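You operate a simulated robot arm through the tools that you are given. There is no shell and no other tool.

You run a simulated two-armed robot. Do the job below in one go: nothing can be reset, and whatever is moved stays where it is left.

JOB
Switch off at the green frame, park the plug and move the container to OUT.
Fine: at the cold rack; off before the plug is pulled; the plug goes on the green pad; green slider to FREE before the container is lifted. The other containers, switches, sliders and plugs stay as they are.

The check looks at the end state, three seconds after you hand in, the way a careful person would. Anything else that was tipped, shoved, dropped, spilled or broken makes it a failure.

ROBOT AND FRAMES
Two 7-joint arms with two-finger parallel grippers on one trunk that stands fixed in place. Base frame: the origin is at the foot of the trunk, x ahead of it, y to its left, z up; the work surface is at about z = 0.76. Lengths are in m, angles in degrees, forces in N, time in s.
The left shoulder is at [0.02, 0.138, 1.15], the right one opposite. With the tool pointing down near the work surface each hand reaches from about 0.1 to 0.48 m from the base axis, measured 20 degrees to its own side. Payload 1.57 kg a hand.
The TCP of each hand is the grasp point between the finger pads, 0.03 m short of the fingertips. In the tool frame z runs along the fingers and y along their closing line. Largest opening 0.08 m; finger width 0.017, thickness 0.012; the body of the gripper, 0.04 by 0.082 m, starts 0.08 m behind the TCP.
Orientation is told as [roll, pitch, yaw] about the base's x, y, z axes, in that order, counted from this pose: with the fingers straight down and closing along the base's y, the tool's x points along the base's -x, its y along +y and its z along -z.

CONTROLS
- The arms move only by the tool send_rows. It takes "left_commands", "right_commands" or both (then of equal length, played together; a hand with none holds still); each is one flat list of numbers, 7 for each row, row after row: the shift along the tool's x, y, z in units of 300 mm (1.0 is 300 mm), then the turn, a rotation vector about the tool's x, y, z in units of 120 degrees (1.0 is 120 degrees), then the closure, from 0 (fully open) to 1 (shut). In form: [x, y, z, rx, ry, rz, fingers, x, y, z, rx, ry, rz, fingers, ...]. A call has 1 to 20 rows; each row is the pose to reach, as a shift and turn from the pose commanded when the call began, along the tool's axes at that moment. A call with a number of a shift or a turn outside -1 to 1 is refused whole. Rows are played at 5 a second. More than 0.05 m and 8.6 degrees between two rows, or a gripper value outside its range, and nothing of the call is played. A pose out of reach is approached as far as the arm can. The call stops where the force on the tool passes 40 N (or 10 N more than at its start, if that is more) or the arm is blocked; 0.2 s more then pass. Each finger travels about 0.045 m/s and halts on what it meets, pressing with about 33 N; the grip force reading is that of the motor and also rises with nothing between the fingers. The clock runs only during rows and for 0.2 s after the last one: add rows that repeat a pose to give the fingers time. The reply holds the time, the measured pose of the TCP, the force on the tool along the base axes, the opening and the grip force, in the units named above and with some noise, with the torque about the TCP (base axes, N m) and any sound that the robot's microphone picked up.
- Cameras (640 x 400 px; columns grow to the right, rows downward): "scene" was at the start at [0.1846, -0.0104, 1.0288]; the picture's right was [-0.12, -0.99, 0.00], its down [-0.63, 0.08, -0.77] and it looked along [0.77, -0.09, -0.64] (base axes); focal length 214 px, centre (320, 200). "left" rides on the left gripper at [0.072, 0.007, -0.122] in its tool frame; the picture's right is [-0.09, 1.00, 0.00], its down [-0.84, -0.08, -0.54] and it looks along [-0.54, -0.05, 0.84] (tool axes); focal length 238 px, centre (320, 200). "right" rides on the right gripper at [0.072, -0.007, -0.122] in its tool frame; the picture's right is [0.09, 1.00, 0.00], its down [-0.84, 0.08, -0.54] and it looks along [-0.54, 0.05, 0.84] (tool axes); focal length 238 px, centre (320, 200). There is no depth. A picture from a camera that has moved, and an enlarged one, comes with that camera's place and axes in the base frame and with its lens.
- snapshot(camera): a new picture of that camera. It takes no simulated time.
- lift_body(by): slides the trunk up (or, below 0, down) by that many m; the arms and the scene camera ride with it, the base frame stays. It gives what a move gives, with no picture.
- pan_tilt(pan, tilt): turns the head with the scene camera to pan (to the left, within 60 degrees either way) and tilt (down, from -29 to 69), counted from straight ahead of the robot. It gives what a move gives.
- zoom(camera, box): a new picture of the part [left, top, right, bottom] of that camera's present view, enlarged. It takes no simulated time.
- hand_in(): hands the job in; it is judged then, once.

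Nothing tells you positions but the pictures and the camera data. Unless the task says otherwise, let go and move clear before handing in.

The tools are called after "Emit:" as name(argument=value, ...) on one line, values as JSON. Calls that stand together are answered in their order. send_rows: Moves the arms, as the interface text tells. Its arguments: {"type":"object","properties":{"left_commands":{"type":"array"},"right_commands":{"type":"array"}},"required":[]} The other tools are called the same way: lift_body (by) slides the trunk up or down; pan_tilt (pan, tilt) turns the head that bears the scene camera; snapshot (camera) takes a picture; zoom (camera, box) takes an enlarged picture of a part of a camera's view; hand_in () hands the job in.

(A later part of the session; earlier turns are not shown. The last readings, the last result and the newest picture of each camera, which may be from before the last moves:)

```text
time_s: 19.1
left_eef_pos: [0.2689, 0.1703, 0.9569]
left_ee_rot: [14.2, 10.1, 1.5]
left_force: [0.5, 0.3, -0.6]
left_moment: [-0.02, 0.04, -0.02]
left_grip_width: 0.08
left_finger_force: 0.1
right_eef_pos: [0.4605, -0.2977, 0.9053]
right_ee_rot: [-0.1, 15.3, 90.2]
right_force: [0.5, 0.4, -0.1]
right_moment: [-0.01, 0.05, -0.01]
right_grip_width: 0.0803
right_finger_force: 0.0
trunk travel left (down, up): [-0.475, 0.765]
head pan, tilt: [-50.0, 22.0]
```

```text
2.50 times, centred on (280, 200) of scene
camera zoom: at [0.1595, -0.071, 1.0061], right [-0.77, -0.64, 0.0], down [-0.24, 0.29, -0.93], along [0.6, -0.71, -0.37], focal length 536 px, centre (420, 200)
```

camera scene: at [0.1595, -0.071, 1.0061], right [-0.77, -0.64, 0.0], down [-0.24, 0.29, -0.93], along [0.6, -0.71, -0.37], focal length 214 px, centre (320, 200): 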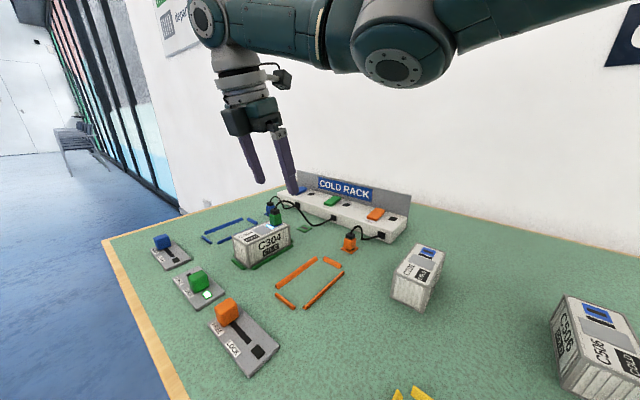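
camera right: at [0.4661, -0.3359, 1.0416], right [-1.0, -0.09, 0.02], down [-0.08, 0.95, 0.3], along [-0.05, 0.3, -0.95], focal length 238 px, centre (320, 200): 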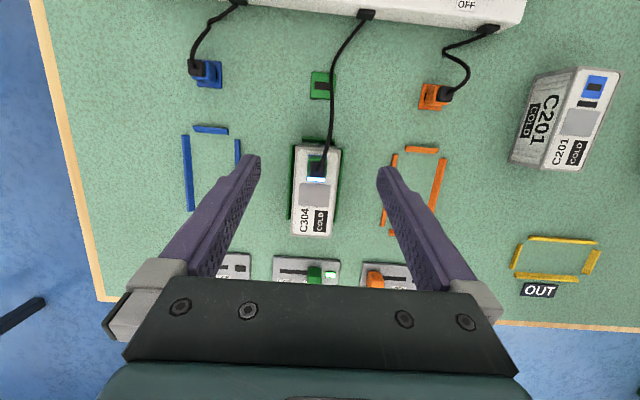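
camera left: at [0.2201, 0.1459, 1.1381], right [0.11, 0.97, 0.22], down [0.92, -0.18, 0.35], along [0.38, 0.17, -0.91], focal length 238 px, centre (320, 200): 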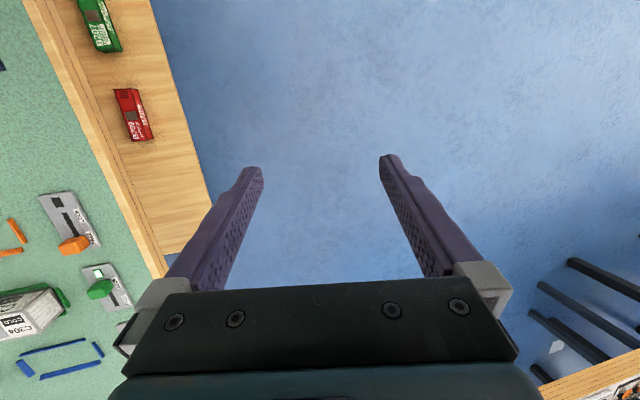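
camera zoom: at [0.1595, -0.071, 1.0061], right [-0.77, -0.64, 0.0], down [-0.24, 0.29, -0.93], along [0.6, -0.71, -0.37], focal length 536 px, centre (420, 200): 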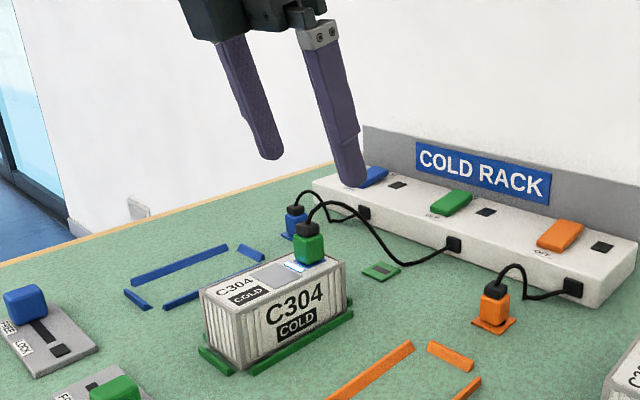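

The plug sits at (0.460, -0.300), aligned with the axes and about 18 mm wide. I'll trim y by 3 mm and lower the trunk so the open fingers straddle the plug just above the container top.

Emit:
send_rows(right_commands=[-0.0097, 0, -0.0026, 0, 0, 0, 0])

Emit:
lift_body(by=-0.06)

Emit:
snapshot(camera="right")

Emit:
zoom(camera="scene", box=[215, 120, 345, 280])

```text
time_s: 19.4
left_eef_pos: [0.2693, 0.1705, 0.957]
left_ee_rot: [14.3, 10.2, 1.5]
left_force: [0.3, 0.3, 0.0]
left_moment: [-0.01, 0.0, -0.04]
left_grip_width: 0.08
left_finger_force: 0.0
right_eef_pos: [0.4593, -0.2944, 0.9053]
right_ee_rot: [0.0, 15.2, 90.1]
right_force: [0.1, -0.1, 0.5]
right_moment: [0.02, 0.0, 0.01]
right_grip_width: 0.0801
right_finger_force: 0.0
trunk travel left (down, up): [-0.475, 0.765]
head pan, tilt: [-50.0, 22.0]
```

```text
time_s: 20.4
left_eef_pos: [0.2692, 0.1713, 0.897]
left_ee_rot: [14.3, 10.2, 1.5]
left_force: [-0.9, 0.2, -0.2]
left_moment: [0.03, -0.05, 0.03]
left_grip_width: 0.08
left_finger_force: 0.1
right_eef_pos: [0.4596, -0.2952, 0.8458]
right_ee_rot: [-0.2, 15.2, 90.1]
right_force: [-0.9, 0.7, 0.1]
right_moment: [0.0, 0.01, 0.04]
right_grip_width: 0.08
right_finger_force: 0.1
trunk travel left (down, up): [-0.415, 0.825]
head pan, tilt: [-50.0, 22.0]
```

```text
taken
camera right: at [0.4662, -0.3333, 0.982], right [-1.0, -0.09, 0.02], down [-0.08, 0.95, 0.3], along [-0.05, 0.3, -0.95], focal length 238 px, centre (320, 200)
```

right: 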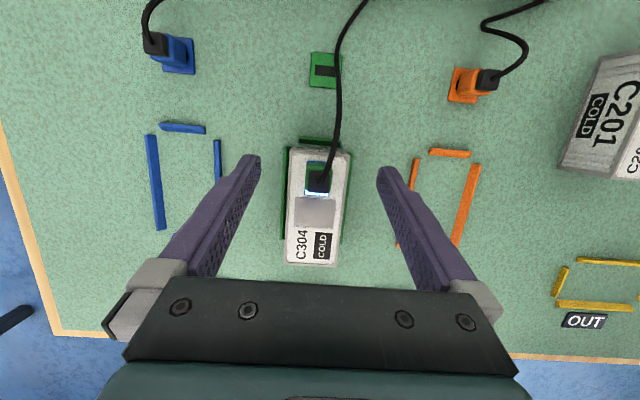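

```text
2.50 times, centred on (280, 200) of scene
camera zoom: at [0.1596, -0.071, 0.9461], right [-0.77, -0.64, 0.0], down [-0.24, 0.29, -0.93], along [0.6, -0.71, -0.37], focal length 536 px, centre (420, 200)
```

zoom: 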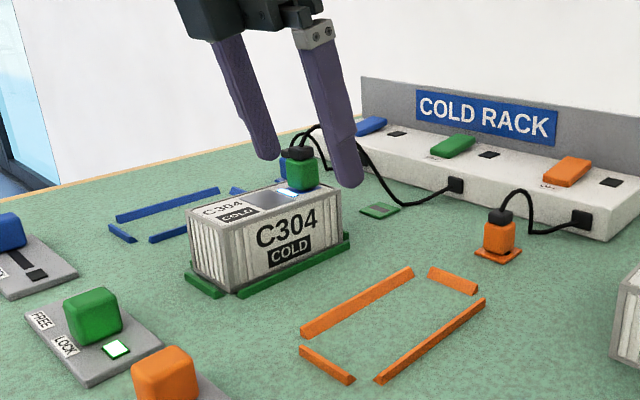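

The fingers straddle the plug with good clearance all round. I'll close them on the plug body.

Emit:
send_rows(right_commands=[0, 0, 0, 0, 0, 0, 0.4, 0, 0, 0, 0, 0, 0, 0.6, 0, 0, 0, 0, 0, 0, 0.75, 0, 0, 0, 0, 0, 0, 0.9, 0, 0, 0, 0, 0, 0, 1, 0, 0, 0, 0, 0, 0, 1])

Emit:
snapshot(camera="right")

Emit:
zoom(camera="scene", box=[215, 120, 345, 280])

```text
time_s: 21.9
left_eef_pos: [0.27, 0.1711, 0.8977]
left_ee_rot: [14.2, 10.2, 1.5]
left_force: [-0.7, -0.4, -0.1]
left_moment: [-0.01, 0.03, -0.01]
left_grip_width: 0.0801
left_finger_force: 0.1
right_eef_pos: [0.4583, -0.2945, 0.8464]
right_ee_rot: [-0.2, 15.1, 90.1]
right_force: [0.5, 0.9, 0.6]
right_moment: [0.01, -0.01, -0.01]
right_grip_width: 0.0171
right_finger_force: 30.1
trunk travel left (down, up): [-0.415, 0.825]
head pan, tilt: [-50.0, 22.0]
```

```text
taken
camera right: at [0.4662, -0.3333, 0.982], right [-1.0, -0.09, 0.02], down [-0.08, 0.95, 0.3], along [-0.05, 0.3, -0.95], focal length 238 px, centre (320, 200)
```

right: 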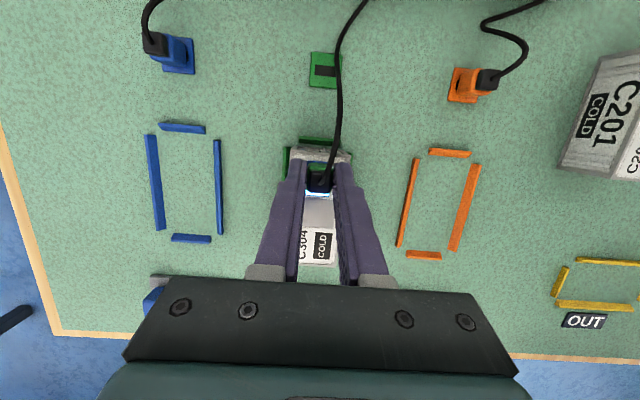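

```text
2.50 times, centred on (280, 200) of scene
camera zoom: at [0.1596, -0.071, 0.9461], right [-0.77, -0.64, 0.0], down [-0.24, 0.29, -0.93], along [0.6, -0.71, -0.37], focal length 536 px, centre (420, 200)
```

zoom: 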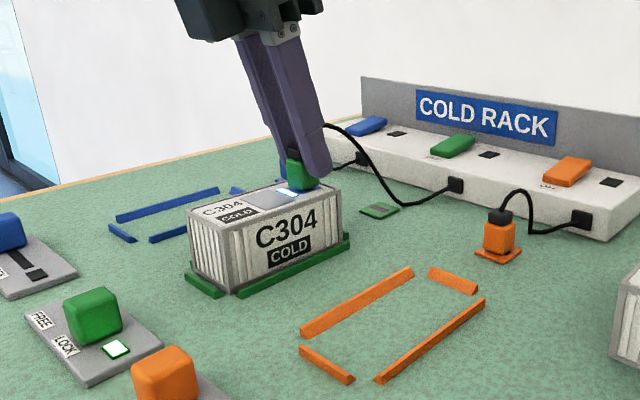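

The plug is gripped, with a grip width of 17 mm. I'll pull it straight up gently with the arm first.

Emit:
send_rows(right_commands=[0.0044, 0, -0.0161, 0, 0, 0, 1, 0.0087, 0, -0.0322, 0, 0, 0, 1, 0.0131, 0, -0.0482, 0, 0, 0, 1, 0.0175, 0, -0.0643, 0, 0, 0, 1, 0.0218, 0, -0.0804, 0, 0, 0, 1])

Emit:
snapshot(camera="right")

Emit:
zoom(camera="scene", box=[215, 120, 345, 280])

```text
time_s: 23.1
left_eef_pos: [0.2698, 0.1703, 0.8976]
left_ee_rot: [14.3, 10.3, 1.5]
left_force: [0.4, -0.6, 0.2]
left_moment: [0.01, 0.01, 0.0]
left_grip_width: 0.0799
left_finger_force: 0.1
right_eef_pos: [0.4578, -0.2944, 0.8697]
right_ee_rot: [-0.2, 15.2, 90.2]
right_force: [0.5, 0.8, -0.3]
right_moment: [-0.04, 0.01, -0.03]
right_grip_width: 0.0131
right_finger_force: 29.9
trunk travel left (down, up): [-0.415, 0.825]
head pan, tilt: [-50.0, 22.0]
```

```text
taken
camera right: at [0.4661, -0.3324, 1.0068], right [-1.0, -0.09, 0.02], down [-0.08, 0.95, 0.3], along [-0.05, 0.3, -0.95], focal length 238 px, centre (320, 200)
```

right: 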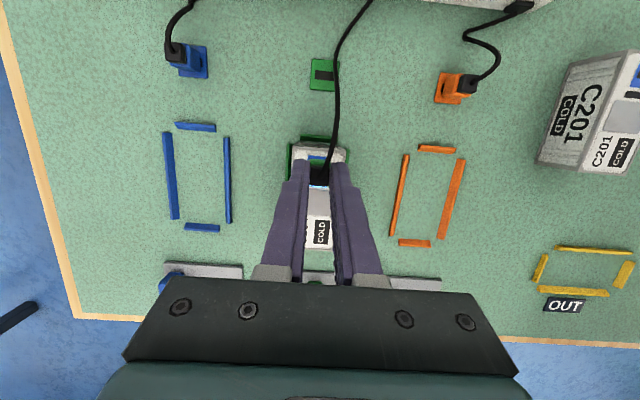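

```text
2.50 times, centred on (280, 200) of scene
camera zoom: at [0.1595, -0.071, 0.9461], right [-0.77, -0.64, 0.0], down [-0.24, 0.29, -0.93], along [0.6, -0.71, -0.37], focal length 536 px, centre (420, 200)
```

zoom: 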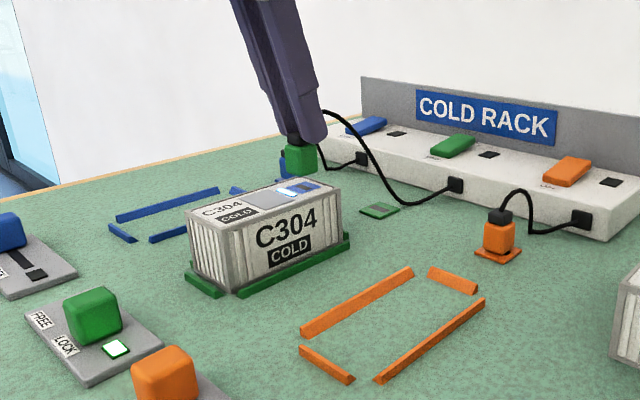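

The plug is out of the socket. It slid a little in the grip, so I'm now holding it by its black cap. I'll look closer before I carry it.

Emit:
zoom(camera="right", box=[270, 50, 370, 250])

Emit:
zoom(camera="scene", box=[300, 120, 370, 200])

Emit:
zoom(camera="scene", box=[310, 160, 370, 200])

```text
2.00 times, centred on (320, 150) of right
camera zoom: at [0.4661, -0.3324, 1.0068], right [-1.0, -0.09, 0.02], down [-0.08, 0.95, 0.3], along [-0.05, 0.3, -0.95], focal length 477 px, centre (320, 300)
```

zoom: 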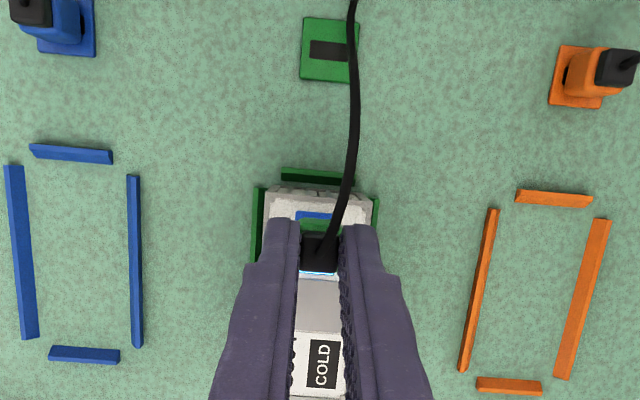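

```text
5.00 times, centred on (335, 160) of scene
camera zoom: at [0.1595, -0.071, 0.9461], right [-0.77, -0.64, 0.0], down [-0.24, 0.29, -0.93], along [0.6, -0.71, -0.37], focal length 1072 px, centre (245, 400)
```

zoom: 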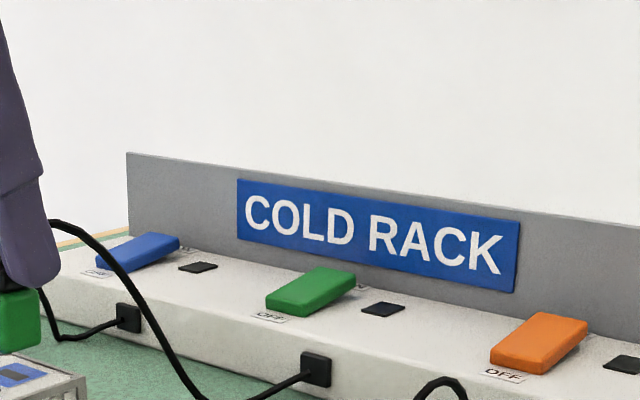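

```text
10.00 times, centred on (340, 180) of scene
camera zoom: at [0.1595, -0.071, 0.9461], right [-0.77, -0.64, 0.0], down [-0.24, 0.29, -0.93], along [0.6, -0.71, -0.37], focal length 2145 px, centre (120, 400)
```

zoom: 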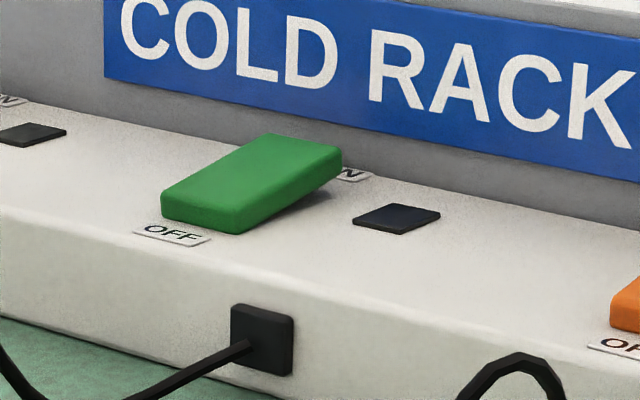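

Emit:
zoom(camera="scene", box=[245, 160, 325, 210])

```text
8.00 times, centred on (285, 185) of scene
camera zoom: at [0.1595, -0.071, 0.9461], right [-0.77, -0.64, 0.0], down [-0.24, 0.29, -0.93], along [0.6, -0.71, -0.37], focal length 1716 px, centre (600, 320)
```

zoom: 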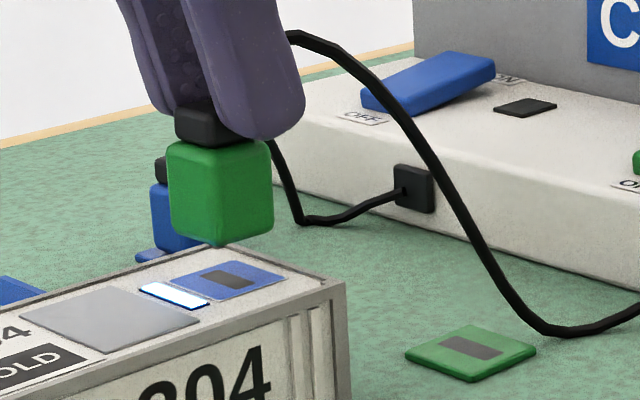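

The plug hangs upright from the cap, and the pad is 0.076 m away in -y. I'll raise the trunk, then carry the plug across to above the pad.

Emit:
lift_body(by=0.045)

Emit:
send_rows(right_commands=[0.0364, 0, 0.0271, 0, 0, 0, 1, 0.0727, 0, 0.0543, 0, 0, 0, 1, 0.1091, 0, 0.0814, 0, 0, 0, 1, 0.1455, 0, 0.1086, 0, 0, 0, 1, 0.1818, 0, 0.1357, 0, 0, 0, 1, 0.2182, 0, 0.1629, 0, 0, 0, 1, 0.2182, 0, 0.1629, 0, 0, 0, 1])

Emit:
snapshot(camera="right")

Emit:
zoom(camera="scene", box=[215, 120, 375, 280])

```text
time_s: 23.9
left_eef_pos: [0.2694, 0.1701, 0.9442]
left_ee_rot: [14.2, 10.2, 1.5]
left_force: [0.3, 0.3, 0.2]
left_moment: [-0.04, -0.03, -0.03]
left_grip_width: 0.08
left_finger_force: 0.1
right_eef_pos: [0.4579, -0.2945, 0.9144]
right_ee_rot: [-0.3, 15.2, 90.1]
right_force: [-0.1, 0.3, -0.1]
right_moment: [0.01, 0.03, -0.02]
right_grip_width: 0.0129
right_finger_force: 30.1
trunk travel left (down, up): [-0.46, 0.78]
head pan, tilt: [-50.0, 22.0]
```

```text
time_s: 25.5
left_eef_pos: [0.2692, 0.1707, 0.9435]
left_ee_rot: [14.2, 10.2, 1.5]
left_force: [0.0, 0.2, -1.1]
left_moment: [0.01, 0.01, -0.04]
left_grip_width: 0.0801
left_finger_force: 0.2
right_eef_pos: [0.4588, -0.3702, 0.8849]
right_ee_rot: [-0.2, 15.3, 90.1]
right_force: [0.0, -0.3, -0.5]
right_moment: [0.0, -0.01, 0.01]
right_grip_width: 0.0128
right_finger_force: 30.0
trunk travel left (down, up): [-0.46, 0.78]
head pan, tilt: [-50.0, 22.0]
```

```text
taken
camera right: at [0.466, -0.4087, 1.021], right [-1.0, -0.09, 0.02], down [-0.08, 0.95, 0.3], along [-0.05, 0.3, -0.95], focal length 238 px, centre (320, 200)
```

right: 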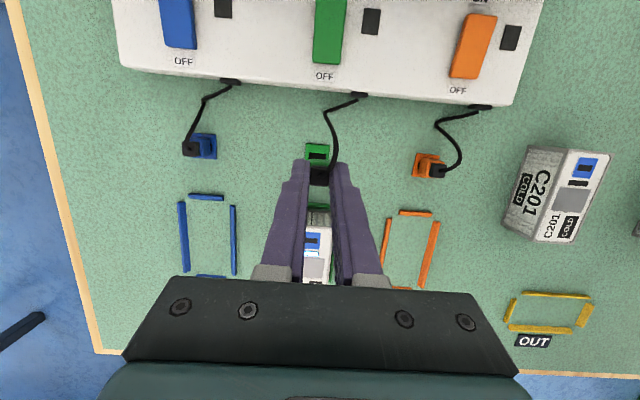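

```text
2.50 times, centred on (295, 200) of scene
camera zoom: at [0.1595, -0.071, 0.9911], right [-0.77, -0.64, 0.0], down [-0.24, 0.29, -0.93], along [0.6, -0.71, -0.37], focal length 536 px, centre (382, 200)
```

zoom: 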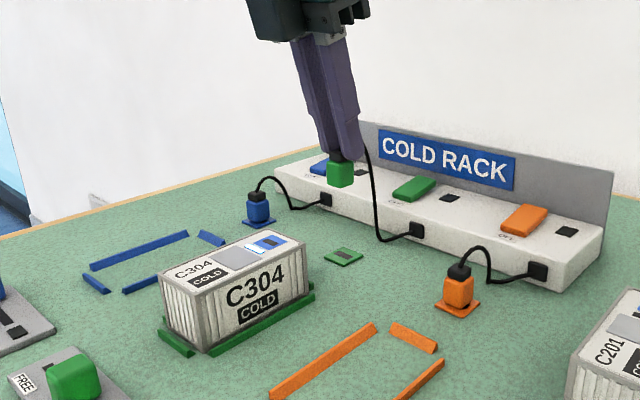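

It's directly above the pad with the plug still upright. A quick close check, then I'll lower it.

Emit:
zoom(camera="right", box=[280, 120, 360, 200])

Emit:
zoom(camera="scene", box=[270, 170, 350, 230])

```text
5.00 times, centred on (320, 160) of right
camera zoom: at [0.466, -0.4087, 1.021], right [-1.0, -0.09, 0.02], down [-0.08, 0.95, 0.3], along [-0.05, 0.3, -0.95], focal length 1192 px, centre (320, 400)
```

zoom: 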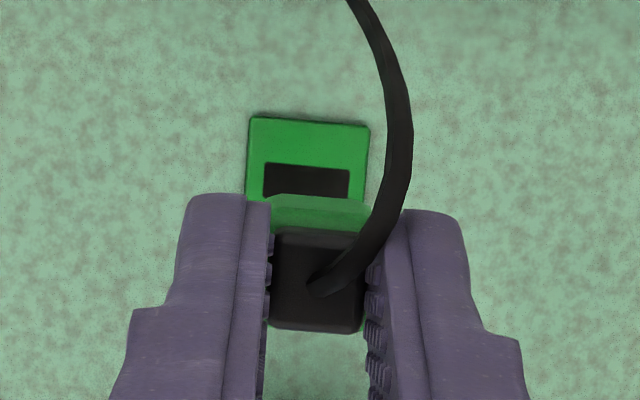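

```text
6.67 times, centred on (310, 200) of scene
camera zoom: at [0.1595, -0.071, 0.9911], right [-0.77, -0.64, 0.0], down [-0.24, 0.29, -0.93], along [0.6, -0.71, -0.37], focal length 1430 px, centre (387, 200)
```

zoom: 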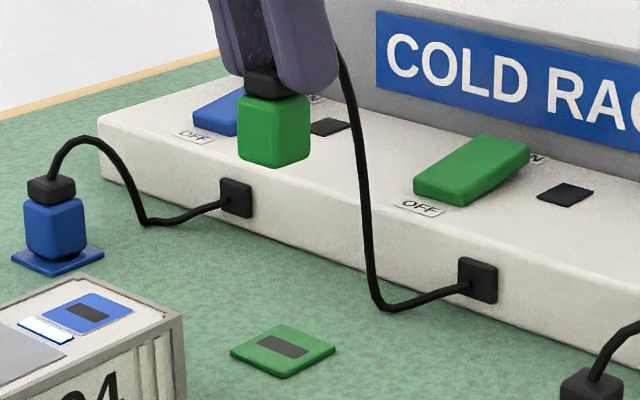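

The plug is centred over the pad to within about a millimetre. I'll lower the trunk most of the way and finish the touchdown with small arm steps.

Emit:
lift_body(by=-0.055)

Emit:
zoom(camera="scene", box=[270, 150, 350, 210])

Emit:
snapshot(camera="right")

```text
time_s: 26.5
left_eef_pos: [0.2699, 0.1706, 0.8875]
left_ee_rot: [14.1, 10.2, 1.6]
left_force: [0.3, -0.5, 0.4]
left_moment: [-0.01, 0.02, 0.01]
left_grip_width: 0.08
left_finger_force: 0.2
right_eef_pos: [0.4591, -0.3705, 0.8294]
right_ee_rot: [-0.2, 15.3, 90.2]
right_force: [0.6, -0.5, -0.3]
right_moment: [0.01, 0.0, -0.04]
right_grip_width: 0.0131
right_finger_force: 29.5
trunk travel left (down, up): [-0.405, 0.835]
head pan, tilt: [-50.0, 22.0]
```

```text
6.67 times, centred on (310, 180) of scene
camera zoom: at [0.1596, -0.071, 0.9361], right [-0.77, -0.64, 0.0], down [-0.24, 0.29, -0.93], along [0.6, -0.71, -0.37], focal length 1430 px, centre (387, 333)
```

zoom: 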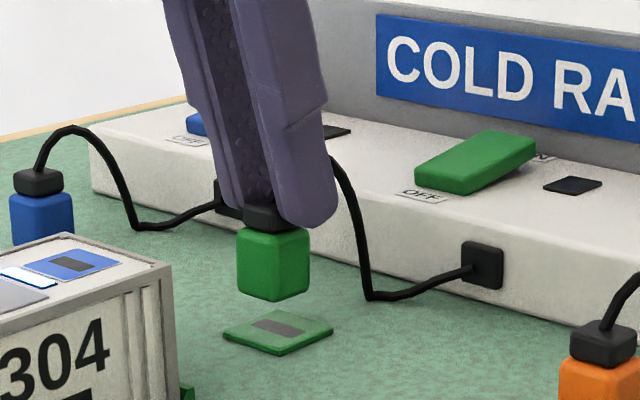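

```text
taken
camera right: at [0.4661, -0.4085, 0.9661], right [-1.0, -0.09, 0.02], down [-0.08, 0.95, 0.3], along [-0.05, 0.3, -0.95], focal length 238 px, centre (320, 200)
```

right: 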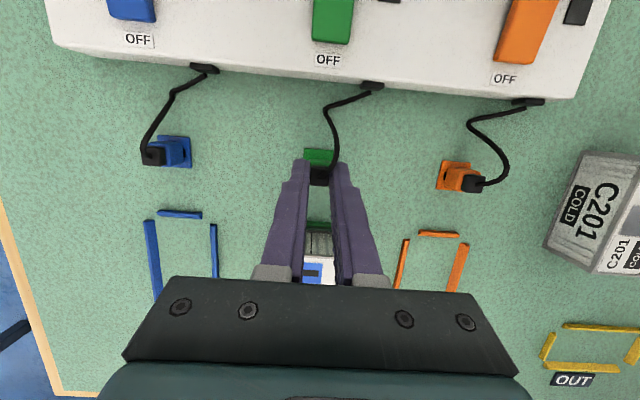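

About 14 mm is left to the pad. I'll lower in small steps and watch for contact.

Emit:
send_rows(right_commands=[-0.0035, 0, 0.0129, 0, 0, 0, 1, -0.007, 0, 0.0257, 0, 0, 0, 1, -0.0087, 0, 0.0322, 0, 0, 0, 1])

Emit:
zoom(camera="scene", box=[270, 150, 350, 210])

```text
time_s: 27.3
left_eef_pos: [0.2701, 0.1704, 0.8882]
left_ee_rot: [14.2, 10.3, 1.4]
left_force: [0.5, 0.3, 0.7]
left_moment: [0.03, -0.01, 0.03]
left_grip_width: 0.0799
left_finger_force: 0.0
right_eef_pos: [0.4576, -0.3701, 0.8197]
right_ee_rot: [-0.3, 15.2, 90.0]
right_force: [0.8, -0.1, -0.9]
right_moment: [-0.01, 0.01, 0.0]
right_grip_width: 0.013
right_finger_force: 30.0
trunk travel left (down, up): [-0.405, 0.835]
head pan, tilt: [-50.0, 22.0]
```

```text
6.67 times, centred on (310, 180) of scene
camera zoom: at [0.1595, -0.071, 0.9361], right [-0.77, -0.64, 0.0], down [-0.24, 0.29, -0.93], along [0.6, -0.71, -0.37], focal length 1430 px, centre (387, 333)
```

zoom: 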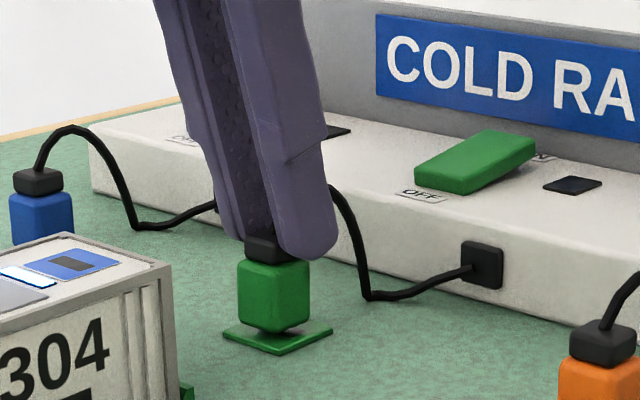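

It's nearly down. I'll take a few more 1 mm steps.

Emit:
send_rows(right_commands=[-0.0009, 0, 0.0032, 0, 0, 0, 1, -0.0017, 0, 0.0064, 0, 0, 0, 1, -0.0026, 0, 0.0097, 0, 0, 0, 1])

Emit:
zoom(camera="scene", box=[270, 150, 350, 210])

```text
time_s: 28.1
left_eef_pos: [0.2694, 0.1712, 0.8877]
left_ee_rot: [14.1, 10.1, 1.5]
left_force: [0.2, -0.3, 0.4]
left_moment: [0.01, 0.0, 0.01]
left_grip_width: 0.0798
left_finger_force: 0.0
right_eef_pos: [0.4594, -0.3693, 0.8173]
right_ee_rot: [-0.2, 15.3, 90.1]
right_force: [-3.2, 1.6, 8.1]
right_moment: [0.04, 0.17, -0.03]
right_grip_width: 0.0132
right_finger_force: 29.6
trunk travel left (down, up): [-0.405, 0.835]
head pan, tilt: [-50.0, 22.0]
```

```text
6.67 times, centred on (310, 180) of scene
camera zoom: at [0.1593, -0.0711, 0.9363], right [-0.77, -0.64, 0.0], down [-0.24, 0.29, -0.93], along [0.6, -0.71, -0.37], focal length 1430 px, centre (387, 333)
```

zoom: 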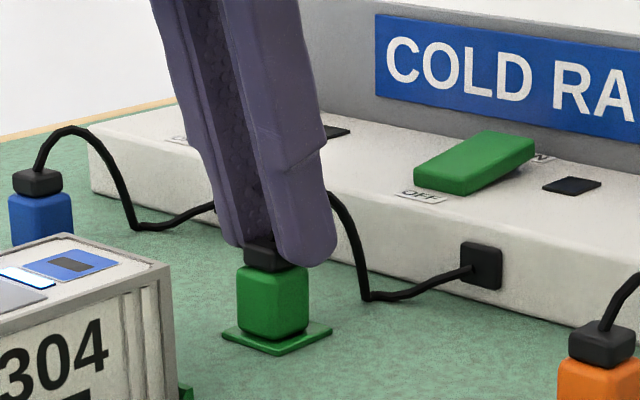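

The plug is resting on the pad, with about 8 N of contact. I'll open the fingers gently.

Emit:
send_rows(right_commands=[0.0004, 0, -0.0016, 0, 0, 0, 0.85, 0.0004, 0, -0.0016, 0, 0, 0, 0.75, 0.0004, 0, -0.0016, 0, 0, 0, 0.6, 0.0004, 0, -0.0016, 0, 0, 0, 0.5, 0.0004, 0, -0.0016, 0, 0, 0, 0.5])

Emit:
zoom(camera="scene", box=[270, 150, 350, 210])

Emit:
zoom(camera="right", box=[280, 120, 360, 200])

```text
time_s: 29.3
left_eef_pos: [0.2683, 0.1716, 0.8884]
left_ee_rot: [14.2, 10.3, 1.5]
left_force: [-0.8, 0.1, 0.5]
left_moment: [0.0, -0.02, 0.02]
left_grip_width: 0.0797
left_finger_force: 0.0
right_eef_pos: [0.458, -0.3699, 0.8177]
right_ee_rot: [-0.2, 15.1, 90.2]
right_force: [-0.6, -0.6, -0.6]
right_moment: [0.01, -0.03, 0.0]
right_grip_width: 0.0399
right_finger_force: 0.1
trunk travel left (down, up): [-0.405, 0.835]
head pan, tilt: [-50.0, 22.0]
```

```text
6.67 times, centred on (310, 180) of scene
camera zoom: at [0.1595, -0.071, 0.9361], right [-0.77, -0.64, 0.0], down [-0.24, 0.29, -0.93], along [0.6, -0.71, -0.37], focal length 1430 px, centre (387, 333)
```

zoom: 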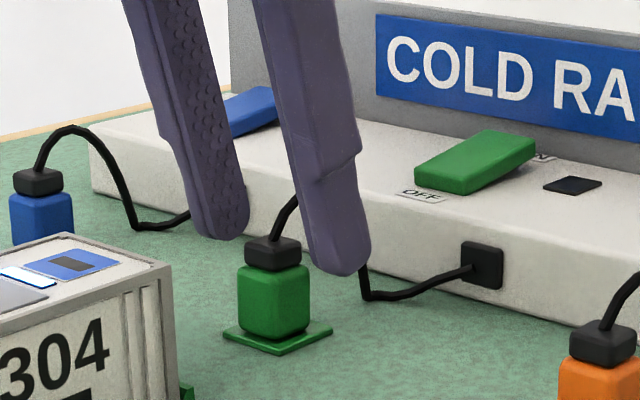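

```text
5.00 times, centred on (320, 160) of right
camera zoom: at [0.4662, -0.4084, 0.9537], right [-1.0, -0.09, 0.02], down [-0.08, 0.95, 0.3], along [-0.05, 0.3, -0.95], focal length 1192 px, centre (320, 400)
```

zoom: 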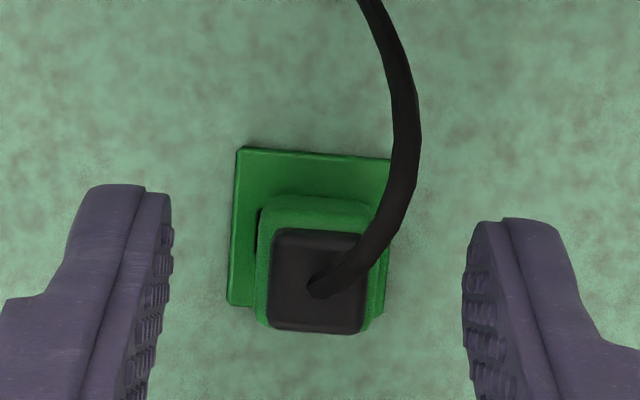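

The plug stands centred on its pad. I'll withdraw straight up and open the fingers fully.

Emit:
lift_body(by=0.09)

Emit:
snapshot(camera="right")

Emit:
zoom(camera="scene", box=[130, 170, 370, 320])

```text
time_s: 30.5
left_eef_pos: [0.2691, 0.1717, 0.978]
left_ee_rot: [14.1, 10.1, 1.4]
left_force: [-0.4, -0.4, -0.2]
left_moment: [-0.04, 0.02, 0.01]
left_grip_width: 0.0801
left_finger_force: 0.0
right_eef_pos: [0.4592, -0.3705, 0.907]
right_ee_rot: [-0.3, 15.2, 90.1]
right_force: [-0.2, 0.3, 0.3]
right_moment: [-0.01, -0.05, -0.01]
right_grip_width: 0.0401
right_finger_force: 0.0
trunk travel left (down, up): [-0.495, 0.745]
head pan, tilt: [-50.0, 22.0]
```

```text
taken
camera right: at [0.4661, -0.4084, 1.0436], right [-1.0, -0.09, 0.02], down [-0.08, 0.95, 0.3], along [-0.05, 0.3, -0.95], focal length 238 px, centre (320, 200)
```

right: 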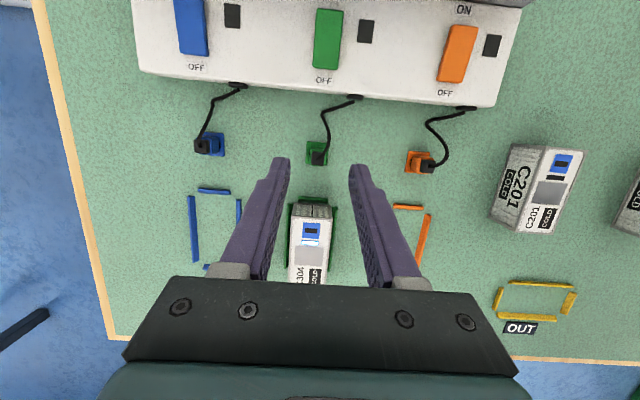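

```text
2.67 times, centred on (250, 245) of scene
camera zoom: at [0.1594, -0.071, 1.0261], right [-0.77, -0.64, 0.0], down [-0.24, 0.29, -0.93], along [0.6, -0.71, -0.37], focal length 572 px, centre (507, 80)
```

zoom: 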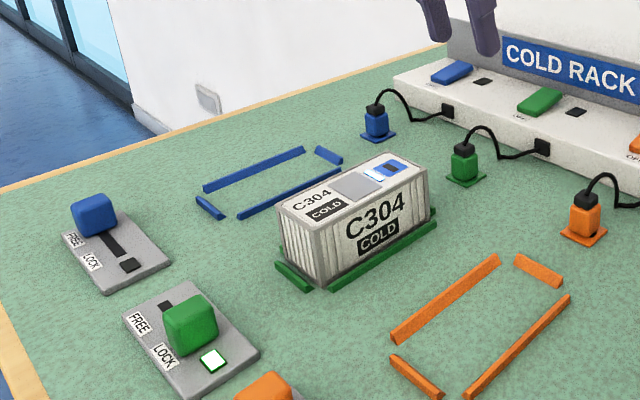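

The green plug is parked and standing upright like the other two. Next is the green slider. I'll bring the hand back, upright and closed, near the slider to find the knob precisely.

Emit:
send_rows(right_commands=[-0.106, 0.039, -0.0426, 0, -0.0253, 0, 0.5, -0.212, 0.078, -0.0852, 0, -0.0507, 0, 0.6, -0.318, 0.118, -0.1278, 0, -0.076, 0, 0.8, -0.424, 0.157, -0.1704, 0, -0.1013, 0, 1, -0.53, 0.196, -0.213, 0, -0.1267, 0, 1, -0.53, 0.196, -0.213, 0, -0.1267, 0, 1])

Emit:
snapshot(camera="right")

Emit:
snapshot(camera="scene")

```text
time_s: 31.9
left_eef_pos: [0.2702, 0.1696, 0.9788]
left_ee_rot: [14.1, 10.1, 1.6]
left_force: [0.4, 0.2, -0.4]
left_moment: [-0.01, 0.01, 0.0]
left_grip_width: 0.0799
left_finger_force: 0.0
right_eef_pos: [0.4008, -0.1992, 0.9279]
right_ee_rot: [-0.1, 0.0, 90.2]
right_force: [-0.1, -0.3, -0.1]
right_moment: [0.04, -0.03, -0.01]
right_grip_width: 0.0
right_finger_force: 21.2
trunk travel left (down, up): [-0.495, 0.745]
head pan, tilt: [-50.0, 22.0]
```

```text
taken
camera right: at [0.4063, -0.2711, 1.0501], right [-1.0, -0.09, 0.0], down [-0.08, 0.84, 0.54], along [-0.05, 0.54, -0.84], focal length 238 px, centre (320, 200)
```

right: 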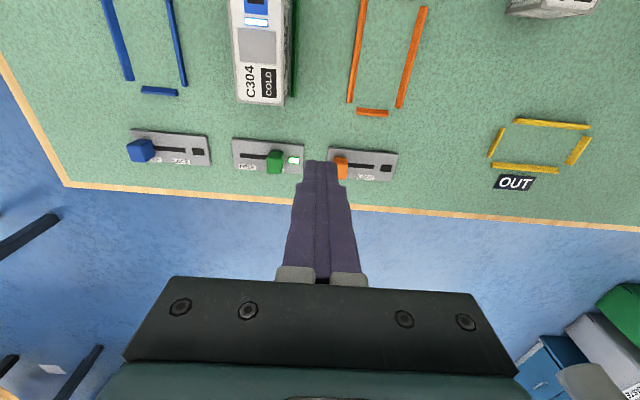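

```text
taken
camera scene: at [0.1595, -0.071, 1.0261], right [-0.77, -0.64, 0.0], down [-0.24, 0.29, -0.93], along [0.6, -0.71, -0.37], focal length 214 px, centre (320, 200)
```

scene: 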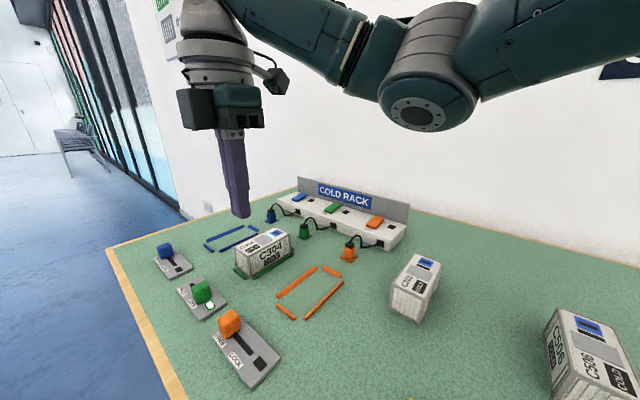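

Emit:
zoom(camera="right", box=[120, 110, 420, 200])

Emit:
zoom(camera="right", box=[215, 120, 315, 190])

Emit:
zoom(camera="scene", box=[150, 230, 280, 330])

```text
2.13 times, centred on (270, 155) of right
camera zoom: at [0.4063, -0.2711, 1.0501], right [-1.0, -0.09, 0.0], down [-0.08, 0.84, 0.54], along [-0.05, 0.54, -0.84], focal length 508 px, centre (427, 296)
```

zoom: 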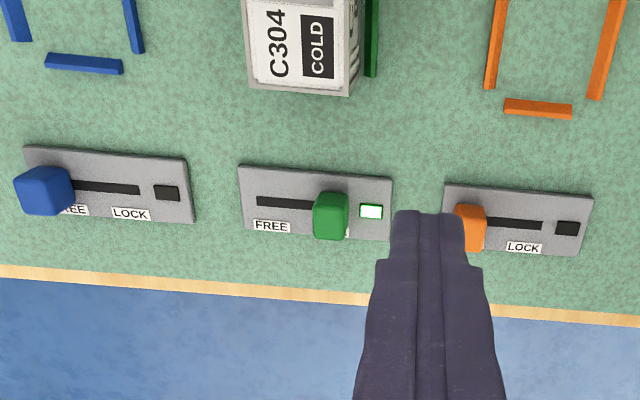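

```text
5.71 times, centred on (265, 155) of right
camera zoom: at [0.4063, -0.2711, 1.0501], right [-1.0, -0.09, 0.0], down [-0.08, 0.84, 0.54], along [-0.05, 0.54, -0.84], focal length 1362 px, centre (634, 457)
```

zoom: 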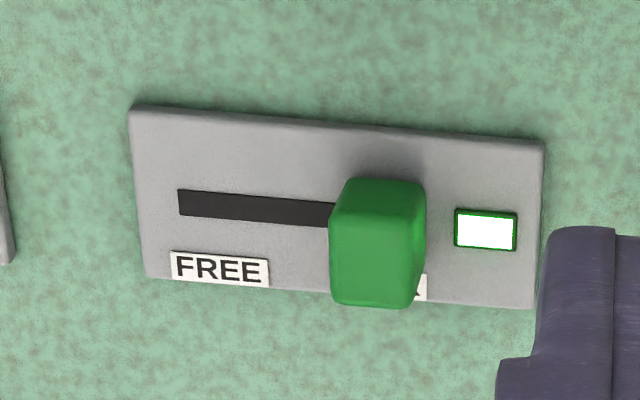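

```text
4.00 times, centred on (215, 280) of scene
camera zoom: at [0.1595, -0.071, 1.0261], right [-0.77, -0.64, 0.0], down [-0.24, 0.29, -0.93], along [0.6, -0.71, -0.37], focal length 858 px, centre (740, -120)
```

zoom: 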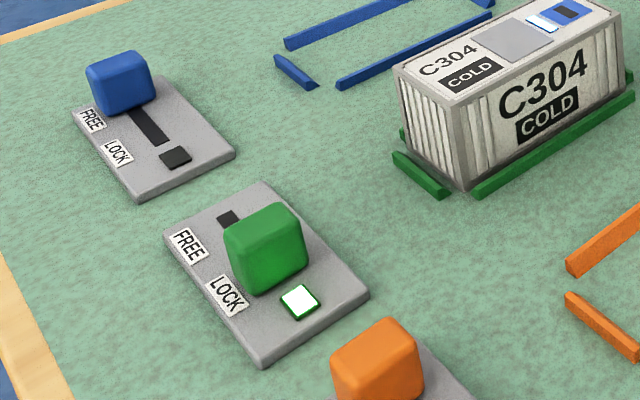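

The green knob is at about (0.449, -0.147), and its slot runs to about x = 0.495 at the FREE end. I'll lower the trunk, set the closed fingertips down on the near side of the knob, and push it forward.

Emit:
lift_body(by=-0.06)

Emit:
send_rows(right_commands=[-0.087, -0.0157, 0, 0, 0, 0, 1, -0.174, -0.0313, 0, 0, 0, 0, 1, -0.174, -0.0313, 0, 0, 0, 0, 1])

Emit:
snapshot(camera="right")

Emit:
zoom(camera="scene", box=[120, 180, 280, 280])

```text
time_s: 32.9
left_eef_pos: [0.2703, 0.1703, 0.9182]
left_ee_rot: [14.3, 10.1, 1.4]
left_force: [-0.3, 0.0, 0.1]
left_moment: [-0.06, 0.0, 0.0]
left_grip_width: 0.0801
left_finger_force: 0.1
right_eef_pos: [0.3996, -0.1991, 0.868]
right_ee_rot: [-0.2, 0.0, 90.0]
right_force: [-0.6, 0.8, 0.8]
right_moment: [0.0, -0.01, 0.02]
right_grip_width: 0.0001
right_finger_force: 20.7
trunk travel left (down, up): [-0.435, 0.805]
head pan, tilt: [-50.0, 22.0]
```

```text
time_s: 33.7
left_eef_pos: [0.2695, 0.1697, 0.917]
left_ee_rot: [14.2, 10.2, 1.4]
left_force: [-0.3, 0.4, -0.7]
left_moment: [0.02, -0.04, -0.02]
left_grip_width: 0.08
left_finger_force: 0.1
right_eef_pos: [0.4084, -0.1469, 0.8693]
right_ee_rot: [-0.1, 0.0, 90.2]
right_force: [0.1, -0.4, -0.8]
right_moment: [-0.05, -0.03, 0.01]
right_grip_width: 0.0
right_finger_force: 20.7
trunk travel left (down, up): [-0.435, 0.805]
head pan, tilt: [-50.0, 22.0]
```

```text
taken
camera right: at [0.4153, -0.2192, 0.9905], right [-1.0, -0.09, 0.0], down [-0.08, 0.84, 0.54], along [-0.05, 0.54, -0.84], focal length 238 px, centre (320, 200)
```

right: 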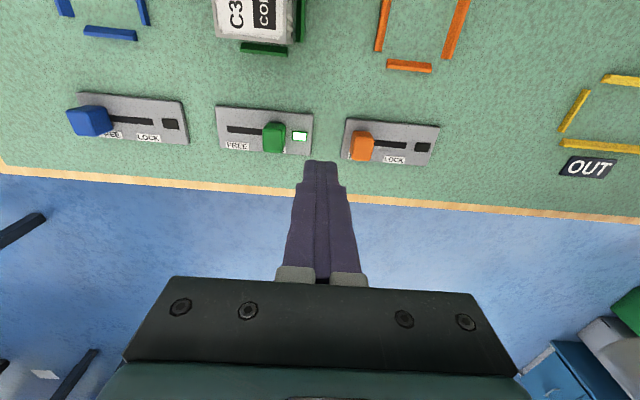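

```text
4.00 times, centred on (200, 230) of scene
camera zoom: at [0.1595, -0.0711, 0.9661], right [-0.77, -0.64, 0.0], down [-0.24, 0.29, -0.93], along [0.6, -0.71, -0.37], focal length 858 px, centre (800, 80)
```

zoom: 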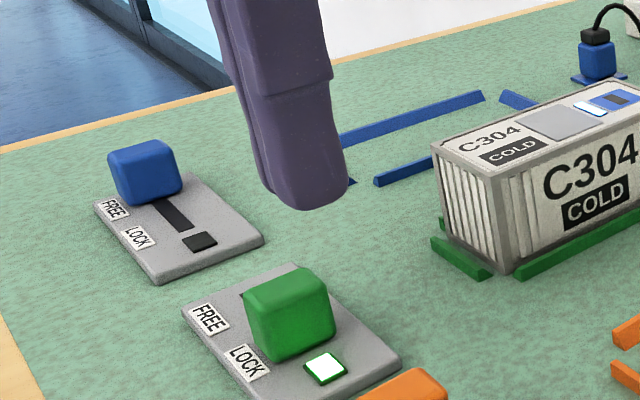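

The tip is clear of both knobs. I'll descend to about 8 mm above the plate, on the near side of the green knob.

Emit:
send_rows(right_commands=[0, 0, 0.08, 0, 0, 0, 1, 0, 0, 0.15, 0, 0, 0, 1, 0, 0, 0.19, 0, 0, 0, 1, 0, 0, 0.2117, 0, 0, 0, 1])

Emit:
zoom(camera="scene", box=[120, 180, 280, 280])

Emit:
snapshot(camera="right")

```text
time_s: 34.7
left_eef_pos: [0.2687, 0.1708, 0.9175]
left_ee_rot: [14.1, 10.2, 1.6]
left_force: [0.8, -0.2, -0.1]
left_moment: [0.02, 0.01, 0.01]
left_grip_width: 0.0804
left_finger_force: 0.2
right_eef_pos: [0.4084, -0.1479, 0.8057]
right_ee_rot: [-0.2, 0.1, 90.0]
right_force: [-0.9, -0.1, -0.6]
right_moment: [-0.01, 0.01, -0.02]
right_grip_width: 0.0
right_finger_force: 21.3
trunk travel left (down, up): [-0.435, 0.805]
head pan, tilt: [-50.0, 22.0]
```

```text
4.00 times, centred on (200, 230) of scene
camera zoom: at [0.1595, -0.071, 0.9661], right [-0.77, -0.64, 0.0], down [-0.24, 0.29, -0.93], along [0.6, -0.71, -0.37], focal length 858 px, centre (800, 80)
```

zoom: 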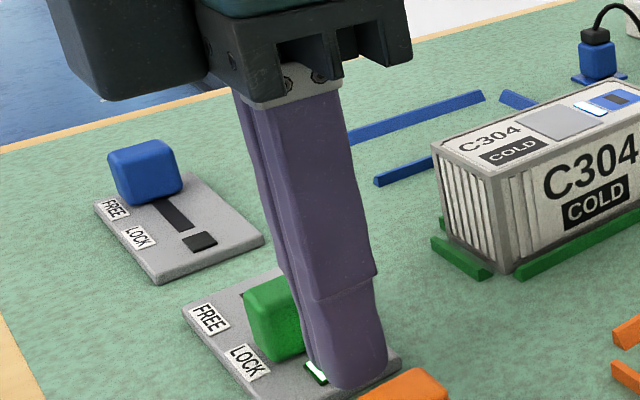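

```text
taken
camera right: at [0.4161, -0.2195, 0.9267], right [-1.0, -0.09, 0.0], down [-0.08, 0.84, 0.54], along [-0.05, 0.54, -0.84], focal length 238 px, centre (320, 200)
```

right: 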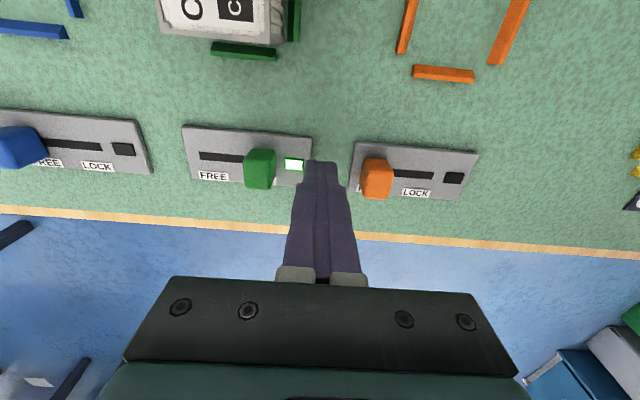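

The tip is positioned behind the knob. I'll push forward (+x) in small steps.

Emit:
send_rows(right_commands=[0, -0.03, 0, 0, 0, 0, 1, 0, -0.05, 0, 0, 0, 0, 1, 0, -0.0667, 0, 0, 0, 0, 1, 0, -0.0833, 0, 0, 0, 0, 1, 0, -0.1, 0, 0, 0, 0, 1, 0, -0.1167, 0, 0, 0, 0, 1])

Emit:
zoom(camera="scene", box=[120, 180, 280, 280])

Emit:
snapshot(camera="right")

```text
time_s: 36.1
left_eef_pos: [0.2693, 0.171, 0.9176]
left_ee_rot: [14.2, 10.3, 1.5]
left_force: [0.4, -0.3, 0.6]
left_moment: [0.0, -0.03, -0.04]
left_grip_width: 0.0801
left_finger_force: 0.1
right_eef_pos: [0.4448, -0.146, 0.8048]
right_ee_rot: [-0.2, 0.0, 90.1]
right_force: [-0.5, 0.3, -0.1]
right_moment: [0.02, -0.02, -0.01]
right_grip_width: 0.0003
right_finger_force: 21.0
trunk travel left (down, up): [-0.435, 0.805]
head pan, tilt: [-50.0, 22.0]
```

```text
4.00 times, centred on (200, 230) of scene
camera zoom: at [0.1595, -0.071, 0.9661], right [-0.77, -0.64, 0.0], down [-0.24, 0.29, -0.93], along [0.6, -0.71, -0.37], focal length 858 px, centre (800, 80)
```

zoom: 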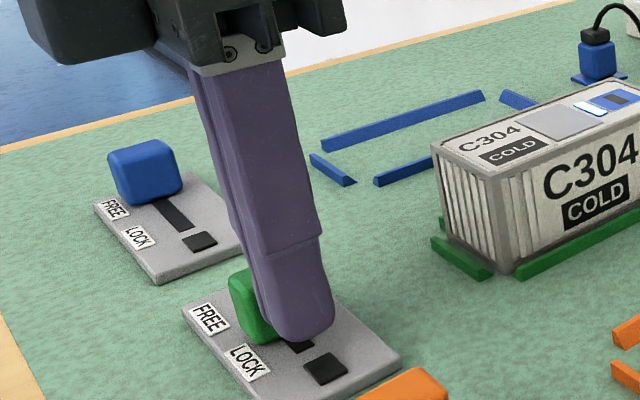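

```text
taken
camera right: at [0.4514, -0.2186, 0.9271], right [-1.0, -0.09, 0.0], down [-0.08, 0.84, 0.54], along [-0.05, 0.54, -0.84], focal length 238 px, centre (320, 200)
```

right: 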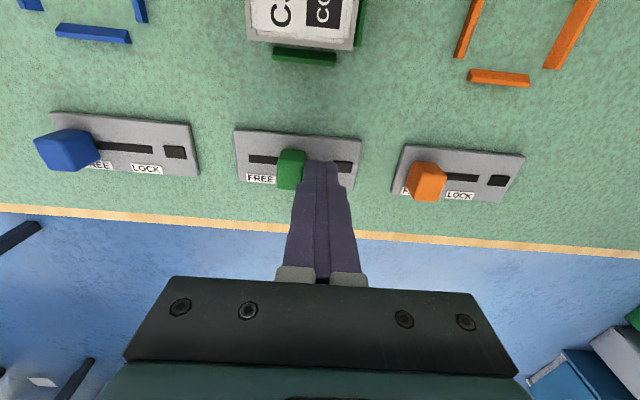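

The knob is sliding and its light has already gone dark. I'll keep pushing until it reaches the FREE end like its neighbours.

Emit:
send_rows(right_commands=[0, -0.0167, 0, 0, 0, 0, 1, 0, -0.0333, 0, 0, 0, 0, 1, 0, -0.05, 0, 0, 0, 0, 1])

Emit:
zoom(camera="scene", box=[120, 180, 280, 280])

Emit:
zoom(camera="right", box=[20, 80, 540, 220])

```text
time_s: 36.9
left_eef_pos: [0.2698, 0.17, 0.9177]
left_ee_rot: [14.3, 10.2, 1.5]
left_force: [0.3, 0.3, -0.2]
left_moment: [0.0, 0.03, 0.01]
left_grip_width: 0.0803
left_finger_force: 0.2
right_eef_pos: [0.46, -0.1454, 0.8036]
right_ee_rot: [-0.2, -0.1, 90.1]
right_force: [0.2, -0.2, -0.4]
right_moment: [0.0, 0.0, -0.01]
right_grip_width: 0.0
right_finger_force: 21.5
trunk travel left (down, up): [-0.435, 0.805]
head pan, tilt: [-50.0, 22.0]
```

```text
4.00 times, centred on (200, 230) of scene
camera zoom: at [0.1595, -0.071, 0.9661], right [-0.77, -0.64, 0.0], down [-0.24, 0.29, -0.93], along [0.6, -0.71, -0.37], focal length 858 px, centre (800, 80)
```

zoom: 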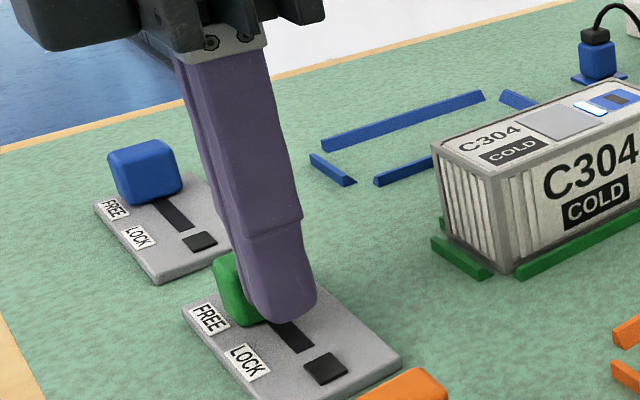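

```text
1.23 times, centred on (280, 150) of right
camera zoom: at [0.4664, -0.2189, 0.9269], right [-1.0, -0.09, 0.0], down [-0.08, 0.84, 0.54], along [-0.05, 0.54, -0.84], focal length 293 px, centre (369, 262)
```

zoom: 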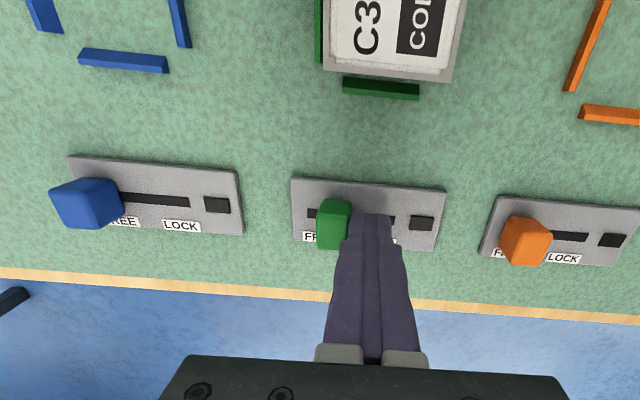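

A small bit of slot is still showing on the FREE side, so I'll push a few millimetres more.

Emit:
send_rows(right_commands=[0, -0.0133, 0, 0, 0, 0, 1, 0, -0.0233, 0, 0, 0, 0, 1, 0, -0.0333, 0, 0, 0, 0, 1, 0, -0.04, 0, 0, 0, 0, 1])

Emit:
zoom(camera="scene", box=[120, 180, 280, 280])

Emit:
zoom(camera="right", box=[20, 80, 540, 220])

```text
time_s: 37.9
left_eef_pos: [0.2687, 0.17, 0.9182]
left_ee_rot: [14.2, 10.2, 1.5]
left_force: [0.7, 0.1, 0.5]
left_moment: [0.0, 0.01, 0.02]
left_grip_width: 0.0798
left_finger_force: 0.0
right_eef_pos: [0.4713, -0.1477, 0.8035]
right_ee_rot: [-0.2, 0.0, 90.1]
right_force: [-0.8, -0.1, 0.4]
right_moment: [0.0, 0.04, 0.01]
right_grip_width: 0.0
right_finger_force: 21.4
trunk travel left (down, up): [-0.435, 0.805]
head pan, tilt: [-50.0, 22.0]
```

```text
4.00 times, centred on (200, 230) of scene
camera zoom: at [0.1593, -0.071, 0.9661], right [-0.77, -0.64, 0.0], down [-0.24, 0.29, -0.93], along [0.6, -0.71, -0.37], focal length 858 px, centre (800, 80)
```

zoom: 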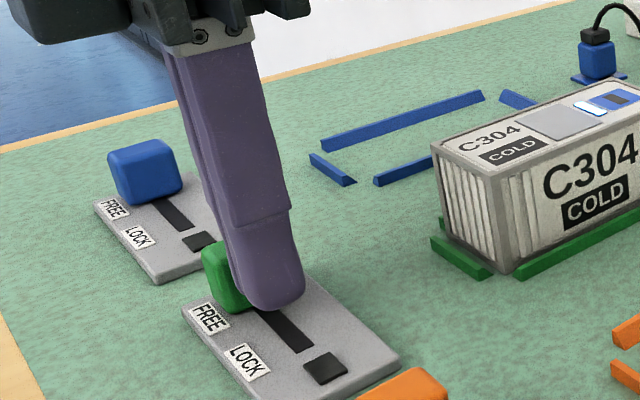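

```text
1.23 times, centred on (280, 150) of right
camera zoom: at [0.4778, -0.2194, 0.9261], right [-1.0, -0.09, 0.0], down [-0.08, 0.84, 0.54], along [-0.05, 0.54, -0.84], focal length 293 px, centre (369, 262)
```

zoom: 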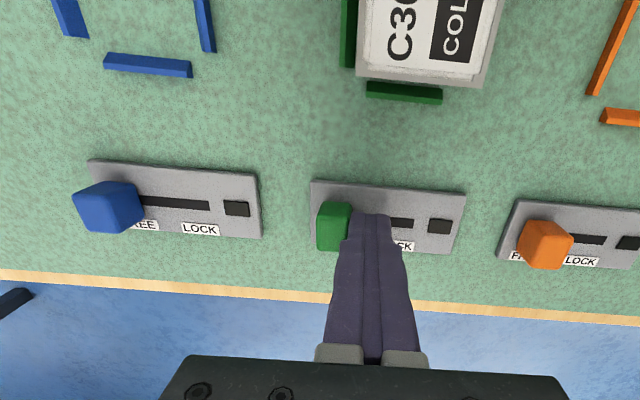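

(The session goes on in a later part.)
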